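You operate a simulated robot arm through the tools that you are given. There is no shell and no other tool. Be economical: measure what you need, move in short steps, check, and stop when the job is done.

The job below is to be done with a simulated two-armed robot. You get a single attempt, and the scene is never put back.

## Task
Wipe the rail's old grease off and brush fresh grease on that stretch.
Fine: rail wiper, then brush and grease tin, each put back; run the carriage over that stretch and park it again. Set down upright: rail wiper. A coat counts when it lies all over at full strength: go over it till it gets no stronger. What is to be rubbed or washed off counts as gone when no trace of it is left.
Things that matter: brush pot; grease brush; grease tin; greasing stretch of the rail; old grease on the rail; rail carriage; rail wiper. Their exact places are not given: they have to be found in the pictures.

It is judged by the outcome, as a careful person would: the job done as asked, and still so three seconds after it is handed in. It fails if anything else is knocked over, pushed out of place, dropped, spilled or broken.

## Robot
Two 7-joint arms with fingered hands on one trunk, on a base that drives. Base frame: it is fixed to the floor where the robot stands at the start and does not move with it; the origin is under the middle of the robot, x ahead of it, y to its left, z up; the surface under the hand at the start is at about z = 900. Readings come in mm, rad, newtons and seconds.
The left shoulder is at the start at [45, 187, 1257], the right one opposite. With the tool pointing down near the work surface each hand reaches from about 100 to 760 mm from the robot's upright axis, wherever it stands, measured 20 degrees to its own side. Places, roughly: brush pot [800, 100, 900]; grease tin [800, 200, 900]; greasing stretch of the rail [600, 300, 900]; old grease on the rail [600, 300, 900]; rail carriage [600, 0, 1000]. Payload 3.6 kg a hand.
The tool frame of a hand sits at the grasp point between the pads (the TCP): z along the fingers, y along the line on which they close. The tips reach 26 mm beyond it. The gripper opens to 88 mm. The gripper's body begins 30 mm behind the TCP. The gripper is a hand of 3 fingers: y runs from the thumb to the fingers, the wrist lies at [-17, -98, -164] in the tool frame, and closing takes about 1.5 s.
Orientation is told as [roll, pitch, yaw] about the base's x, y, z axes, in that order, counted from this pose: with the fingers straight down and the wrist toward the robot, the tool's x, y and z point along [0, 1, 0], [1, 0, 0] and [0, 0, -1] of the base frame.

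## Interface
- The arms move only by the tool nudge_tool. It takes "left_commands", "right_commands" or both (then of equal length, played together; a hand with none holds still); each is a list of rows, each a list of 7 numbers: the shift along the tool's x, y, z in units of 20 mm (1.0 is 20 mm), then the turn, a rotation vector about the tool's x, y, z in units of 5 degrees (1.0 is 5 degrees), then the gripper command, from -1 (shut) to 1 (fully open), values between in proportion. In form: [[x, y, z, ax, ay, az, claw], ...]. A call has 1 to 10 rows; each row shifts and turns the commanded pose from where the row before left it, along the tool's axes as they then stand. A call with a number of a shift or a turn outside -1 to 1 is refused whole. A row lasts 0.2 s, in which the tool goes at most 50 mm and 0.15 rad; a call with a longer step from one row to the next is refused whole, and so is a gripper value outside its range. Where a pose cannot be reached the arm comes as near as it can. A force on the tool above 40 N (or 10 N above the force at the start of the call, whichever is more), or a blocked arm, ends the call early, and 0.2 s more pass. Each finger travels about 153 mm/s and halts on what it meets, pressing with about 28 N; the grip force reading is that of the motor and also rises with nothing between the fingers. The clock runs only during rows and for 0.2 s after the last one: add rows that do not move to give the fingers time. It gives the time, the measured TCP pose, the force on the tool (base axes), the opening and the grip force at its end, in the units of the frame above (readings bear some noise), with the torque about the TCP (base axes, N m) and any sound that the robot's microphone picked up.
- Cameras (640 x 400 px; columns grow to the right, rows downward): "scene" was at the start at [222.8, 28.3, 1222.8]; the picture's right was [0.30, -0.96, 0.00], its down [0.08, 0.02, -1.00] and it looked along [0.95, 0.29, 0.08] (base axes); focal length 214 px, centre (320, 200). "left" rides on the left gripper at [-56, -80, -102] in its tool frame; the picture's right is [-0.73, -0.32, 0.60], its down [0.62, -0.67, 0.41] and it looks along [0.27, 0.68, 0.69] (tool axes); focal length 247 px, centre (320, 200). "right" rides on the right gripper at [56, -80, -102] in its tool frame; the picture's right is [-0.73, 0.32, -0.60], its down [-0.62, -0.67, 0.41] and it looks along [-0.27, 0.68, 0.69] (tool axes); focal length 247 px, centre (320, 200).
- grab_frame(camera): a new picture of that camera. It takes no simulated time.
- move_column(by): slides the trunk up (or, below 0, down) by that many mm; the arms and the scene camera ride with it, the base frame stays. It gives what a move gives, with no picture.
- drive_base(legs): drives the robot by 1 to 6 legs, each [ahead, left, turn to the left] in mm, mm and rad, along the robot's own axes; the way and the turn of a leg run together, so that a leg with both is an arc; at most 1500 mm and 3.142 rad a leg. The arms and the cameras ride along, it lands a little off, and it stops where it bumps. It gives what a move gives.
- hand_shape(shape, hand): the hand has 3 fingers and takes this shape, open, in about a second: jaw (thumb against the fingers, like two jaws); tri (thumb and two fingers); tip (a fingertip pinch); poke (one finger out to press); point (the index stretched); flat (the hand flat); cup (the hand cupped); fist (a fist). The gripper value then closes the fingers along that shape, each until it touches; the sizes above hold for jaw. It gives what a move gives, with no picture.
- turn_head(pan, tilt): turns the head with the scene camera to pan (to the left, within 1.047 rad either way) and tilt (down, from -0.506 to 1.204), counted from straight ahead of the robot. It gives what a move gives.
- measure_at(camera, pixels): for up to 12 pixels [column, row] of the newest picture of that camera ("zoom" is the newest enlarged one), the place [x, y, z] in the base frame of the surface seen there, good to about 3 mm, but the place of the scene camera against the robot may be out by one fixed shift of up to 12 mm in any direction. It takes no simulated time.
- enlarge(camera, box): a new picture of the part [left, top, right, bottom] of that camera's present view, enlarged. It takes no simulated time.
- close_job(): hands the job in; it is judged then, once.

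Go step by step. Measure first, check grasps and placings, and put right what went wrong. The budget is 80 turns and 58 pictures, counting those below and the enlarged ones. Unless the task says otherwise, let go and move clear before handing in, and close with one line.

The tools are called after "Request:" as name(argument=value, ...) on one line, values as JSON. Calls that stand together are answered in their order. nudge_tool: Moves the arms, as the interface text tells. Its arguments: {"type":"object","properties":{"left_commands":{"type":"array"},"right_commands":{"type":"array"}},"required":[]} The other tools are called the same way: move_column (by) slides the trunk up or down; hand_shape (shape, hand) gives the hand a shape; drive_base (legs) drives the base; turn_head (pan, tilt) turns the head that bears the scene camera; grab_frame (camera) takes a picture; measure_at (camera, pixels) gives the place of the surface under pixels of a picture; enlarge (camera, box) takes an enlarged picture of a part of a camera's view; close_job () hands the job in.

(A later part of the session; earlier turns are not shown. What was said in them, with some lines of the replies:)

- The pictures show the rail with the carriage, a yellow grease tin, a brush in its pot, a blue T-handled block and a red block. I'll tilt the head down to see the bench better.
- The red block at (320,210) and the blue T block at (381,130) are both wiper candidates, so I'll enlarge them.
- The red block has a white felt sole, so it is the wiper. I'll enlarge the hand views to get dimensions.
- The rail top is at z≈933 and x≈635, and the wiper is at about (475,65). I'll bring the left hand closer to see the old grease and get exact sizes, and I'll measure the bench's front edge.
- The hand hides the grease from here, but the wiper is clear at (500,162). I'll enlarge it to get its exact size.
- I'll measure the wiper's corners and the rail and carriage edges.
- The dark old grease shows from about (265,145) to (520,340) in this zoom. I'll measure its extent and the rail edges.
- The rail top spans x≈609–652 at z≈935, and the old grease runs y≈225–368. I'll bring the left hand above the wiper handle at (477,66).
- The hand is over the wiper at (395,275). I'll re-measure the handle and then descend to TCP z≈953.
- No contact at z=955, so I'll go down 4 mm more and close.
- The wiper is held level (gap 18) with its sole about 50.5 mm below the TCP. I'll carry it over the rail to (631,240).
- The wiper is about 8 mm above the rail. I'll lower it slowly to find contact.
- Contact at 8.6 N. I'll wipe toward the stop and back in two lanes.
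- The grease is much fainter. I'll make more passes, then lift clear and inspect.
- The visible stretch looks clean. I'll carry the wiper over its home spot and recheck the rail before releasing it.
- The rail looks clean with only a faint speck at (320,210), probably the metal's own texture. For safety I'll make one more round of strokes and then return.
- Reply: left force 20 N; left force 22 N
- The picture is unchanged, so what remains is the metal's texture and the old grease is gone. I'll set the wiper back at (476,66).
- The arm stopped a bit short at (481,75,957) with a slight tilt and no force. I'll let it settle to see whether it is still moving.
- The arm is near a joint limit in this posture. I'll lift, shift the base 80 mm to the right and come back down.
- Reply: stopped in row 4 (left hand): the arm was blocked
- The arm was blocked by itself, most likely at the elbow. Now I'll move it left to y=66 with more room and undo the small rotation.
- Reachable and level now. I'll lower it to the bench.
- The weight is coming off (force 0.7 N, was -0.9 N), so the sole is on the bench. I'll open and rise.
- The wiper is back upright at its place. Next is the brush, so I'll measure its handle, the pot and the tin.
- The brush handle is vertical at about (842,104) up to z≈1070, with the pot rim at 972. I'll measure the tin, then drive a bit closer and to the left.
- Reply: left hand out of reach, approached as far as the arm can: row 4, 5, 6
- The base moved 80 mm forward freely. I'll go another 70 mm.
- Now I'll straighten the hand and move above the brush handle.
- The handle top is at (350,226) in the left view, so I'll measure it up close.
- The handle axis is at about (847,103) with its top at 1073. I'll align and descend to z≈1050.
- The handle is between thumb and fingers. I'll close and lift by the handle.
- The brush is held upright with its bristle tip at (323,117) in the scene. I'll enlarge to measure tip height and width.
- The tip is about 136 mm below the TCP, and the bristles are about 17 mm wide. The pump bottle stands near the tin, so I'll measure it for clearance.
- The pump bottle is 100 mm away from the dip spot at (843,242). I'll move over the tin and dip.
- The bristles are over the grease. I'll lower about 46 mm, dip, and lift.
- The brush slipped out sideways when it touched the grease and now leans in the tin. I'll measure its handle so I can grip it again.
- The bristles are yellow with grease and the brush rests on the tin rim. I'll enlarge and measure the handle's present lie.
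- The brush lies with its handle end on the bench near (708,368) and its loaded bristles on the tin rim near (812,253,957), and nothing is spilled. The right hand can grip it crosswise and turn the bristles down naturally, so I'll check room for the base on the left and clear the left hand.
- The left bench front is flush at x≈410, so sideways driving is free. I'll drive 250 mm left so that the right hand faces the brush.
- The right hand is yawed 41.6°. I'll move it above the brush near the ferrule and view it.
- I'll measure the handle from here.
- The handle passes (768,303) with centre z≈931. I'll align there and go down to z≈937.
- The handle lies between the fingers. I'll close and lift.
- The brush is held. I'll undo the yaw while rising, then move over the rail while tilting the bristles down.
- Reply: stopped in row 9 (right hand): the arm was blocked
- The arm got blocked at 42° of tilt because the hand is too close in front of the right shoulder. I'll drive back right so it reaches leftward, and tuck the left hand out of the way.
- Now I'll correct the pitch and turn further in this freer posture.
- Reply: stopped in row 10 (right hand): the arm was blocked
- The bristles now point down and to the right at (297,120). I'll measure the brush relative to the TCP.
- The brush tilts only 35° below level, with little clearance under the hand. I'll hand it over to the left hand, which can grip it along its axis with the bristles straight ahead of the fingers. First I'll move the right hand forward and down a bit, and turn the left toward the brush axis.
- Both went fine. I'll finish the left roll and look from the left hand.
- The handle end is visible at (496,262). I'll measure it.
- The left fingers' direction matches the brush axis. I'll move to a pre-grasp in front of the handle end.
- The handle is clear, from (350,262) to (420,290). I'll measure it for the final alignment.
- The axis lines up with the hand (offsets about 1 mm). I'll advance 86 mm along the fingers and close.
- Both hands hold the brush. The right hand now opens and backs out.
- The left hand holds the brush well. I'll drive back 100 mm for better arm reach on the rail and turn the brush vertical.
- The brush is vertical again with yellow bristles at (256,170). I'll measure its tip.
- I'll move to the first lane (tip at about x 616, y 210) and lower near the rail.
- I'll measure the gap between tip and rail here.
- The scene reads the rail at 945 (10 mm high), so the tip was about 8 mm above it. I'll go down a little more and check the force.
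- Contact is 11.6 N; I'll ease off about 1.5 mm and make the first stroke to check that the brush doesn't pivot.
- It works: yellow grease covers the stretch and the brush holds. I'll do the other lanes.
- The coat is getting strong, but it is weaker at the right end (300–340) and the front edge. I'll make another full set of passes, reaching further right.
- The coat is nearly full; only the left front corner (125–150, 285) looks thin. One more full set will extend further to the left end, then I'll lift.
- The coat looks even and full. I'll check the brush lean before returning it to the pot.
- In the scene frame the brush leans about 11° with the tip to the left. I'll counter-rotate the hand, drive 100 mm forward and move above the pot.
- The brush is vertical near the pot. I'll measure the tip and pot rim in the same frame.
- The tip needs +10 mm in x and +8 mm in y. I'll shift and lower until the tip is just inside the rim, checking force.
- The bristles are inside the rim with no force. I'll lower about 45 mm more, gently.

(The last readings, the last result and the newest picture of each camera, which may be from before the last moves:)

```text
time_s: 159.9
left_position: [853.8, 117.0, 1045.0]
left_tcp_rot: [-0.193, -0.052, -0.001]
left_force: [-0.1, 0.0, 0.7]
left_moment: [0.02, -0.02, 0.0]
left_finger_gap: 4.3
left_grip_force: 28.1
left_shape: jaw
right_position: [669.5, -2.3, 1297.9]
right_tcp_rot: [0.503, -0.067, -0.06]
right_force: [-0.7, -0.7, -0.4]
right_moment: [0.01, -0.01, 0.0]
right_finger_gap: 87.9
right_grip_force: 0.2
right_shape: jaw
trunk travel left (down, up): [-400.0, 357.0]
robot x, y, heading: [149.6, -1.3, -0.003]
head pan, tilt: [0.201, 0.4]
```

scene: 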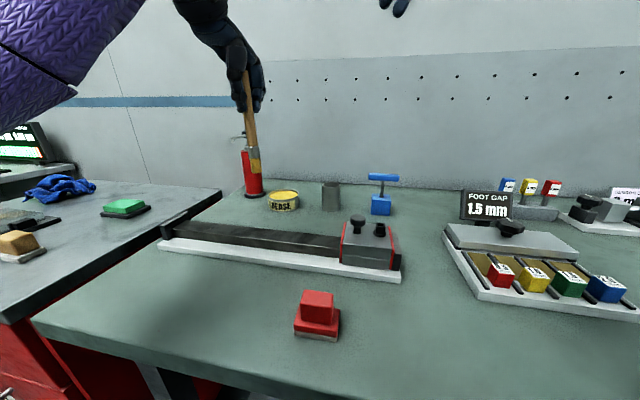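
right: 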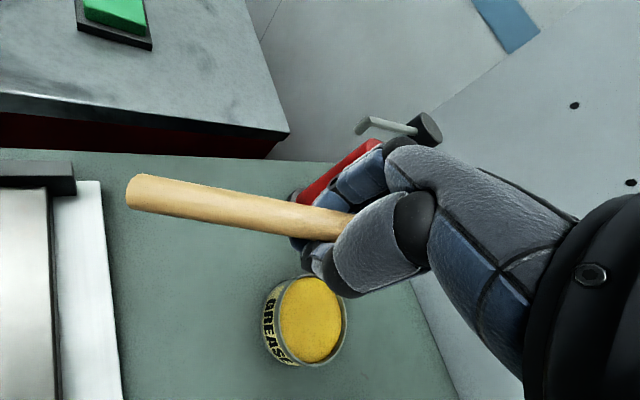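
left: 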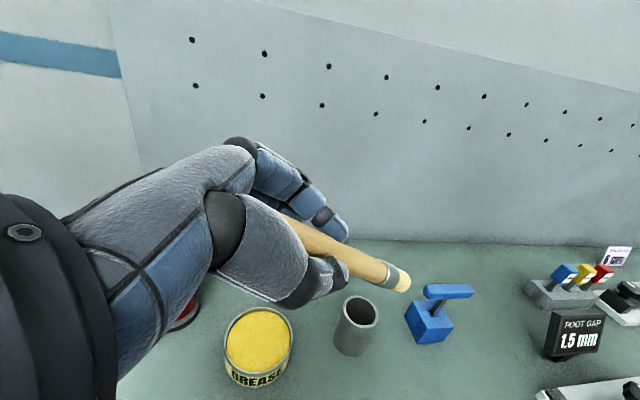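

The tip should be within a few mm of the floor. I'll release and back out along the fingers.

Request:
nudge_tool(left_commands=[[0.02, 0, 0.12, 0, 0, 0, -1], [0, 0, 0, 0, 0, 0, -0.5], [0, 0, 0, 0, 0, 0, 0], [0, 0, 0, 0, 0, 0, 0.5], [0, 0, 0, 0, 0, 0, 1], [0, 0, 0, 0, 0, 0, 1], [0, 0, -0.7, 0, 0, 0, 1], [0, 0, -0.9, 0, 0, 0, 1], [0, 0, -0.9, 0, 0, 0, 1], [0, 0, -0.9, 0, 0, 0, 1]])

Request:
nudge_tool(left_commands=[[0, 0, -0.9, 0, 0, 0, 1], [0, 0, -0.9, 0, 0, 0, 1], [0.5, -0.9, 0, 0, 0.75, 0, 1], [0.5, -0.9, 0, 0, 0.75, 0, 1], [0.5, -0.9, 0, 0.6, 0.7, 0, 1], [0.5, -0.9, 0, 0, 0, 0, 1], [0.5, -0.9, 0, 0, 0, 0, 1], [0, -0.9, 0, 0, 0, 0, 1], [0, -0.9, 0, 0, 0, 0, 1], [0, 0, 0, 0, 0, 0, 1]])

Request:
grab_frame(camera="scene")

```text
time_s: 162.2
left_position: [851.7, 132.5, 1109.5]
left_tcp_rot: [-0.191, -0.051, 0.0]
left_force: [0.5, 0.2, -0.1]
left_moment: [0.01, -0.03, -0.01]
left_finger_gap: 87.7
left_grip_force: 0.1
left_shape: jaw
right_position: [669.2, -2.7, 1297.5]
right_tcp_rot: [0.502, -0.066, -0.058]
right_force: [0.6, 0.2, 0.2]
right_moment: [0.04, -0.01, -0.01]
right_finger_gap: 87.8
right_grip_force: 0.0
right_shape: jaw
trunk travel left (down, up): [-400.0, 357.0]
robot x, y, heading: [149.4, 0.7, -0.007]
head pan, tilt: [0.201, 0.4]
```

```text
time_s: 164.3
left_position: [724.5, 187.7, 1139.3]
left_tcp_rot: [0.001, 0.001, -0.001]
left_force: [0.3, -0.2, -0.2]
left_moment: [0.01, -0.01, 0.01]
left_finger_gap: 87.6
left_grip_force: 0.0
left_shape: jaw
right_position: [668.0, -2.3, 1297.2]
right_tcp_rot: [0.504, -0.065, -0.059]
right_force: [1.1, 1.4, 0.3]
right_moment: [-0.02, -0.02, -0.02]
right_finger_gap: 87.7
right_grip_force: 0.1
right_shape: jaw
trunk travel left (down, up): [-400.0, 357.0]
robot x, y, heading: [147.6, 3.6, -0.005]
head pan, tilt: [0.201, 0.4]
```

```text
1 pictures are left
```

scene: 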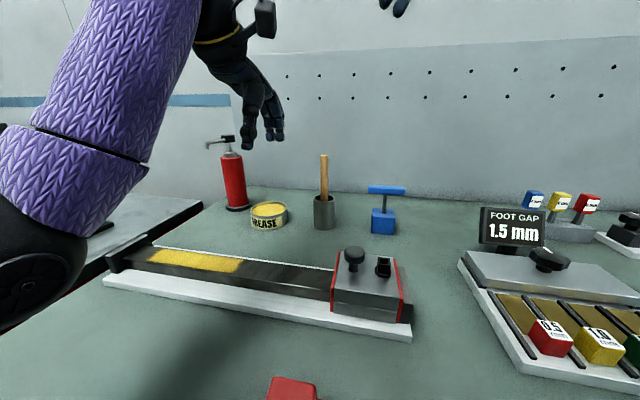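

The brush stands in its pot again. Next is the carriage, so I'll measure its knob and edges in this picture (scene bias about −4, +4, +10).

Request:
measure_at(camera="scene", pixels=[[354, 249], [346, 253], [362, 253], [354, 254], [354, 262], [354, 268], [383, 264], [376, 262], [391, 262], [334, 290], [333, 262], [404, 300]])

Request:
nudge_tool(right_commands=[[-0.9, 0, -0.5, 0, 0, 0, 1], [-0.9, 0, -0.5, 0, 0, 0, 1], [-0.9, 0, -0.5, 0, 0, 0, 1], [-0.9, 0, -0.5, 0, 0, 0, 1], [-0.9, 0, -0.5, 0, 0, 0, 1], [-0.9, 0, -0.5, 0, 0, 0, 1], [-0.9, 0, -0.5, 0, 0, 0, 1], [-0.9, 0, -0.5, 0, 0, 0, 1], [-0.9, 0, -0.5, 0, 0, 0, 1]])

Request:
drive_base(legs=[[-150, -60, 0]])

```text
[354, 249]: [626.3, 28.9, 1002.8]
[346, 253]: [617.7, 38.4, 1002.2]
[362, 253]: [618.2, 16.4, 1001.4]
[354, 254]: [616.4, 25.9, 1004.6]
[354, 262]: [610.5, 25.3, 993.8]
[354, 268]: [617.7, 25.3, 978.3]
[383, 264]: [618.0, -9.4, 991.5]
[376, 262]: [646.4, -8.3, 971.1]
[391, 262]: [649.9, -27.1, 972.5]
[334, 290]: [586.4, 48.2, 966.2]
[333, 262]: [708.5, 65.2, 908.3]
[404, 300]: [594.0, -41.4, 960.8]
```

```text
time_s: 166.3
left_position: [724.2, 187.9, 1137.8]
left_tcp_rot: [0.0, 0.001, -0.001]
left_force: [0.6, 0.3, 0.1]
left_moment: [-0.01, 0.01, 0.0]
left_finger_gap: 87.6
left_grip_force: 0.1
left_shape: jaw
right_position: [658.0, -188.2, 1297.8]
right_tcp_rot: [0.506, -0.066, -0.059]
right_force: [-0.3, 0.4, -0.7]
right_moment: [0.01, -0.01, 0.02]
right_finger_gap: 87.6
right_grip_force: 0.0
right_shape: jaw
trunk travel left (down, up): [-400.0, 357.0]
robot x, y, heading: [151.2, 6.0, 0.004]
head pan, tilt: [0.201, 0.4]
```

```text
time_s: 167.8
left_position: [569.8, 126.8, 1138.8]
left_tcp_rot: [-0.001, -0.002, -0.002]
left_force: [0.1, 0.4, 0.3]
left_moment: [0.0, -0.01, -0.01]
left_finger_gap: 87.6
left_grip_force: 0.1
left_shape: jaw
right_position: [502.9, -248.4, 1299.2]
right_tcp_rot: [0.505, -0.068, -0.059]
right_force: [-0.7, -0.7, 0.0]
right_moment: [0.03, 0.01, -0.02]
right_finger_gap: 87.9
right_grip_force: 0.2
right_shape: jaw
trunk travel left (down, up): [-400.0, 357.0]
robot x, y, heading: [-6.6, -56.7, 0.001]
head pan, tilt: [0.201, 0.4]
```

The knob centre is about (624,23) with its top at 993. I'll bring the left hand above it and down around it.

Request:
nudge_tool(left_commands=[[-0.857, 0.45, 0.7, 0, 0, 0, 1], [-0.857, 0.45, 0.7, 0, 0, 0, 1], [-0.857, 0.45, 0.7, 0, 0, 0, 1], [-0.857, 0.45, 0.7, 0, 0, 0, 1], [-0.857, 0.45, 0.7, 0, 0, 0, 1], [-0.857, 0.45, 0.7, 0, 0, 0, 1], [0, 0, 0, 0, 0, 0, 1]])

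Request:
nudge_tool(left_commands=[[0, 0, 0.8, 0, 0, 0, 1], [0, 0, 0.8, 0, 0, 0, 1], [0, 0, 0.8, 0, 0, 0, 1], [0, 0, 0.5, 0, 0, 0, 1], [0, 0, 0, 0, 0, 0, 1]])

```text
time_s: 169.4
left_position: [624.8, 23.8, 1055.0]
left_tcp_rot: [0.001, 0.0, -0.002]
left_force: [-0.2, 0.3, 0.1]
left_moment: [0.01, 0.01, 0.0]
left_finger_gap: 87.4
left_grip_force: 0.0
left_shape: jaw
right_position: [505.1, -248.5, 1298.7]
right_tcp_rot: [0.502, -0.066, -0.061]
right_force: [0.4, -0.6, 0.2]
right_moment: [0.02, 0.01, -0.02]
right_finger_gap: 87.7
right_grip_force: 0.0
right_shape: jaw
trunk travel left (down, up): [-400.0, 357.0]
robot x, y, heading: [-2.6, -52.2, -0.0]
head pan, tilt: [0.201, 0.4]
```

```text
time_s: 170.6
left_position: [624.1, 23.5, 996.5]
left_tcp_rot: [0.001, 0.0, -0.002]
left_force: [-0.2, 0.5, -0.5]
left_moment: [0.01, 0.03, -0.01]
left_finger_gap: 87.7
left_grip_force: 0.1
left_shape: jaw
right_position: [505.2, -248.0, 1299.3]
right_tcp_rot: [0.503, -0.067, -0.059]
right_force: [0.4, -0.2, 0.5]
right_moment: [0.03, -0.01, -0.01]
right_finger_gap: 87.9
right_grip_force: 0.0
right_shape: jaw
trunk travel left (down, up): [-400.0, 357.0]
robot x, y, heading: [-3.1, -59.1, 0.001]
head pan, tilt: [0.201, 0.4]
```

I'll lower 5 mm more and close on the knob.

Request:
nudge_tool(left_commands=[[0, 0, 0.25, 0, 0, 0, 1], [0, 0, 0, 0, 0, 0, 0.3], [0, 0, 0, 0, 0, 0, -0.3], [0, 0, 0, 0, 0, 0, -1], [0, 0, 0, 0, 0, 0, -1], [0, 0, 0, 0, 0, 0, -1], [0, 0, 0, 0, 0, 0, -1], [0, 0, 0, 0, 0, 0, -1], [0, 0, 0, 0, 0, 0, -1]])

Request:
nudge_tool(left_commands=[[0.4, 0, 0, 0, 0, 0, -1], [0.6, 0, 0, 0, 0, 0, -1], [0.7, 0, 0, 0, 0, 0, -1], [0, 0, 0, 0, 0, 0, -1]])

```text
time_s: 172.6
left_position: [624.4, 24.6, 989.1]
left_tcp_rot: [0.0, 0.007, -0.003]
left_force: [-2.9, -1.9, -13.3]
left_moment: [0.03, 0.0, -0.01]
left_finger_gap: 15.7
left_grip_force: 27.9
left_shape: jaw
right_position: [505.9, -247.5, 1296.5]
right_tcp_rot: [0.503, -0.065, -0.06]
right_force: [-0.6, -1.0, 0.5]
right_moment: [-0.01, 0.01, -0.01]
right_finger_gap: 87.7
right_grip_force: 0.1
right_shape: jaw
trunk travel left (down, up): [-400.0, 357.0]
robot x, y, heading: [-3.1, -57.4, 0.002]
head pan, tilt: [0.201, 0.4]
```

```text
time_s: 173.6
left_position: [624.4, 59.4, 988.8]
left_tcp_rot: [0.0, 0.001, 0.002]
left_force: [-6.4, 0.9, -14.9]
left_moment: [0.0, 0.09, 0.01]
left_finger_gap: 15.7
left_grip_force: 28.8
left_shape: jaw
right_position: [504.7, -247.5, 1298.7]
right_tcp_rot: [0.504, -0.066, -0.06]
right_force: [0.1, -0.4, -0.5]
right_moment: [-0.03, 0.04, 0.01]
right_finger_gap: 87.3
right_grip_force: 0.2
right_shape: jaw
trunk travel left (down, up): [-400.0, 357.0]
robot x, y, heading: [-3.3, -54.2, 0.001]
head pan, tilt: [0.201, 0.4]
```

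The carriage slides along with the hand (gap steady at 15.7). I'll run it on over the greased stretch to near the stop.

Request:
nudge_tool(left_commands=[[0.75, 0, 0.05, 0, 0, 0, -1], [0.75, 0, 0, 0, 0, 0, -1], [0.75, 0, 0, 0, 0, 0, -1], [0.75, 0, 0, 0, 0, 0, -1], [0.75, 0, 0, 0, 0, 0, -1], [0.75, 0, 0, 0, 0, 0, -1], [0.75, 0, 0, 0, 0, 0, -1], [0.75, 0, 0, 0, 0, 0, -1], [0.75, 0, 0, 0, 0, 0, -1], [0.75, 0, 0, 0, 0, 0, -1]])

Request:
nudge_tool(left_commands=[[0.75, 0, 0, 0, 0, 0, -1], [0.75, 0, 0, 0, 0, 0, -1], [0.75, 0, 0, 0, 0, 0, -1], [0.75, 0, 0, 0, 0, 0, -1], [0.75, 0, 0, 0, 0, 0, -1], [0.75, 0, 0, 0, 0, 0, -1], [0.75, 0, 0, 0, 0, 0, -1], [0.7, 0, 0, 0, 0, 0, -1], [0.5, 0, 0, 0, 0, 0, -1], [0, 0, 0, 0, 0, 0, -1]])

```text
time_s: 175.8
left_position: [625.3, 209.4, 989.6]
left_tcp_rot: [0.0, 0.001, 0.001]
left_force: [-3.6, 0.2, -11.1]
left_moment: [0.0, 0.0, 0.01]
left_finger_gap: 15.4
left_grip_force: 28.3
left_shape: jaw
right_position: [505.1, -246.9, 1297.9]
right_tcp_rot: [0.502, -0.066, -0.061]
right_force: [-0.6, 0.4, 1.1]
right_moment: [0.0, 0.0, 0.0]
right_finger_gap: 87.6
right_grip_force: 0.1
right_shape: jaw
trunk travel left (down, up): [-400.0, 357.0]
robot x, y, heading: [-3.1, -55.1, 0.002]
head pan, tilt: [0.201, 0.4]
```

```text
time_s: 178.0
left_position: [624.3, 338.8, 987.9]
left_tcp_rot: [0.0, 0.002, -0.001]
left_force: [-4.3, -0.5, -13.3]
left_moment: [-0.01, 0.02, 0.04]
left_finger_gap: 15.4
left_grip_force: 28.0
left_shape: jaw
right_position: [506.7, -246.2, 1299.3]
right_tcp_rot: [0.504, -0.067, -0.059]
right_force: [-0.2, -0.3, 0.1]
right_moment: [-0.01, 0.03, 0.0]
right_finger_gap: 87.6
right_grip_force: 0.1
right_shape: jaw
trunk travel left (down, up): [-400.0, 357.0]
robot x, y, heading: [-5.2, -57.1, -0.001]
head pan, tilt: [0.201, 0.4]
```

The leading edge is at about y 372. I'll go 20 mm further slowly and then return to the parking place.

Request:
nudge_tool(left_commands=[[0.35, 0, 0, 0, 0, 0, -1], [0.35, 0, 0, 0, 0, 0, -1], [0.3, 0, 0, 0, 0, 0, -1], [0, 0, 0, 0, 0, 0, -1]])

Request:
nudge_tool(left_commands=[[-0.75, 0, 0, 0, 0, 0, -1], [-0.75, 0, 0, 0, 0, 0, -1], [-0.75, 0, 0, 0, 0, 0, -1], [-0.75, 0, 0, 0, 0, 0, -1], [-0.75, 0, 0, 0, 0, 0, -1], [-0.75, 0, 0, 0, 0, 0, -1], [-0.75, 0, 0, 0, 0, 0, -1], [-0.75, 0, 0, 0, 0, 0, -1], [-0.75, 0, 0, 0, 0, 0, -1], [-0.75, 0, 0, 0, 0, 0, -1]])

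Request:
nudge_tool(left_commands=[[-0.75, 0, 0, 0, 0, 0, -1], [-0.75, 0, 0, 0, 0, 0, -1], [-0.75, 0, 0, 0, 0, 0, -1], [-0.75, 0, 0, 0, 0, 0, -1], [-0.75, 0, 0, 0, 0, 0, -1], [-0.75, 0, 0, 0, 0, 0, -1], [-0.75, 0, 0, 0, 0, 0, -1], [-0.75, 0, 0, 0, 0, 0, -1], [-0.75, 0, 0, 0, 0, 0, -1], [0, 0, 0, 0, 0, 0, -1]])

```text
time_s: 179.0
left_position: [625.9, 358.3, 989.1]
left_tcp_rot: [0.0, 0.001, -0.003]
left_force: [-5.2, -0.8, -13.4]
left_moment: [0.0, 0.03, -0.04]
left_finger_gap: 15.5
left_grip_force: 28.3
left_shape: jaw
right_position: [506.3, -247.7, 1297.6]
right_tcp_rot: [0.502, -0.066, -0.058]
right_force: [-0.7, -0.7, 0.3]
right_moment: [-0.02, 0.02, -0.01]
right_finger_gap: 87.4
right_grip_force: 0.1
right_shape: jaw
trunk travel left (down, up): [-400.0, 357.0]
robot x, y, heading: [-2.0, -56.5, 0.002]
head pan, tilt: [0.201, 0.4]
```

```text
time_s: 181.2
left_position: [626.2, 207.2, 988.7]
left_tcp_rot: [-0.001, 0.002, -0.004]
left_force: [-11.0, -0.2, -14.7]
left_moment: [0.01, 0.08, 0.01]
left_finger_gap: 15.1
left_grip_force: 27.8
left_shape: jaw
right_position: [504.6, -248.4, 1297.3]
right_tcp_rot: [0.503, -0.066, -0.06]
right_force: [-0.7, -0.2, -0.4]
right_moment: [0.02, 0.02, 0.01]
right_finger_gap: 87.7
right_grip_force: 0.0
right_shape: jaw
trunk travel left (down, up): [-400.0, 357.0]
robot x, y, heading: [-3.6, -57.1, 0.002]
head pan, tilt: [0.201, 0.4]
```

```text
time_s: 183.4
left_position: [626.7, 70.1, 988.7]
left_tcp_rot: [-0.002, 0.001, -0.004]
left_force: [-7.0, -2.4, -12.5]
left_moment: [-0.01, 0.01, -0.01]
left_finger_gap: 15.2
left_grip_force: 28.3
left_shape: jaw
right_position: [505.7, -248.7, 1297.8]
right_tcp_rot: [0.503, -0.068, -0.059]
right_force: [0.3, -0.5, 0.6]
right_moment: [-0.01, -0.01, 0.01]
right_finger_gap: 87.8
right_grip_force: 0.1
right_shape: jaw
trunk travel left (down, up): [-400.0, 357.0]
robot x, y, heading: [-5.3, -54.7, -0.001]
head pan, tilt: [0.201, 0.4]
5 turns are left
```

At y=70 now, with 46 mm back to the parked position; I'll finish that and check.

Request:
nudge_tool(left_commands=[[-0.75, 0, 0, 0, 0, 0, -1], [-0.75, 0, 0, 0, 0, 0, -1], [-0.5, 0, 0, 0, 0, 0, -1], [-0.3, 0, 0, 0, 0, 0, -1], [0, 0, 0, 0, 0, 0, -1], [0, 0, 0, 0, 0, 0, -1]])

```text
time_s: 184.8
left_position: [625.9, 25.7, 989.7]
left_tcp_rot: [0.0, 0.004, -0.001]
left_force: [-6.1, -0.2, -15.4]
left_moment: [0.0, 0.06, 0.01]
left_finger_gap: 14.9
left_grip_force: 28.5
left_shape: jaw
right_position: [504.8, -248.4, 1298.0]
right_tcp_rot: [0.501, -0.065, -0.059]
right_force: [-0.1, 0.4, -0.9]
right_moment: [-0.03, 0.0, -0.04]
right_finger_gap: 87.6
right_grip_force: 0.2
right_shape: jaw
trunk travel left (down, up): [-400.0, 357.0]
robot x, y, heading: [-0.9, -54.5, -0.001]
head pan, tilt: [0.201, 0.4]
4 turns are left
```

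The carriage is back within 1–2 mm; I'll nudge that off, release, rise clear, and use the last picture.

Request:
nudge_tool(left_commands=[[-0.06, 0, 0, 0, 0, 0, -1], [0, 0, 0, 0, 0, 0, -1], [0, 0, 0, 0, 0, 0, 0], [0, 0, 0, 0, 0, 0, 0.6], [0, 0, 0, 0, 0, 0, 1], [0, 0, 0, 0, 0, 0, 1], [0, 0, -0.6, 0, 0, 0, 1], [0, 0, -0.9, 0, 0, 0, 1], [0, 0, -0.9, 0, 0, 0, 1], [0, 0, -0.9, 0, 0, 0, 1]])

Request:
nudge_tool(left_commands=[[0.5, 0, -0.9, 0, 0, 0, 1], [0.7, 0, -0.9, 0, 0, 0, 1], [0.9, 0, -0.5, 0, 0, 0, 1], [0.9, 0, -0.5, 0, 0, 0, 1], [0.9, 0, 0, 0, 0, 0, 1], [0.9, 0, 0, 0, 0, 0, 1], [0.9, 0, 0, 0, 0, 0, 1], [0, 0, 0, 0, 0, 0, 1]])

Request:
grab_frame(camera="scene")

```text
time_s: 187.0
left_position: [624.2, 26.1, 1058.5]
left_tcp_rot: [-0.001, 0.0, 0.0]
left_force: [0.6, -0.3, 0.7]
left_moment: [0.0, 0.0, 0.02]
left_finger_gap: 87.8
left_grip_force: 0.0
left_shape: jaw
right_position: [504.5, -248.3, 1297.5]
right_tcp_rot: [0.504, -0.067, -0.061]
right_force: [0.2, -0.5, 0.0]
right_moment: [0.0, 0.0, -0.03]
right_finger_gap: 87.7
right_grip_force: 0.1
right_shape: jaw
trunk travel left (down, up): [-400.0, 357.0]
robot x, y, heading: [-4.2, -55.5, 0.004]
head pan, tilt: [0.201, 0.4]
```

```text
time_s: 188.8
left_position: [626.3, 138.1, 1111.8]
left_tcp_rot: [0.001, 0.0, -0.002]
left_force: [0.4, 0.2, 0.9]
left_moment: [-0.03, -0.01, -0.01]
left_finger_gap: 87.8
left_grip_force: 0.0
left_shape: jaw
right_position: [505.3, -248.4, 1298.0]
right_tcp_rot: [0.504, -0.068, -0.059]
right_force: [0.2, 0.5, 0.0]
right_moment: [0.02, -0.03, 0.04]
right_finger_gap: 87.9
right_grip_force: 0.0
right_shape: jaw
trunk travel left (down, up): [-400.0, 357.0]
robot x, y, heading: [-6.2, -59.2, -0.004]
head pan, tilt: [0.201, 0.4]
```

```text
0 pictures are left
3 turns are left
```

scene: 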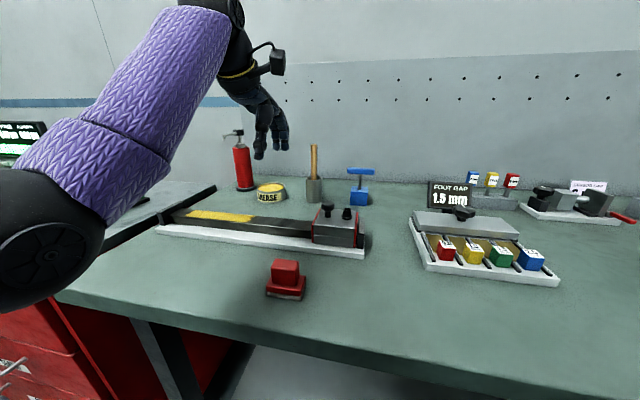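

The last picture shows the carriage parked at (335,228), the coat intact at (220,216), the brush in its pot, the wiper and tin in place, and both hands clear, so I'm handing the job in.

Request:
close_job()

```text
The job is handed in.
```

The job is handed in: the old grease is wiped off and fresh grease brushed over that stretch, the carriage was run over it and parked within about 2 mm, and the wiper, brush and tin are in their places. The brush slipped out of the left hand once while being dipped and came to rest against the tin, but I picked it up again and saw no spill.
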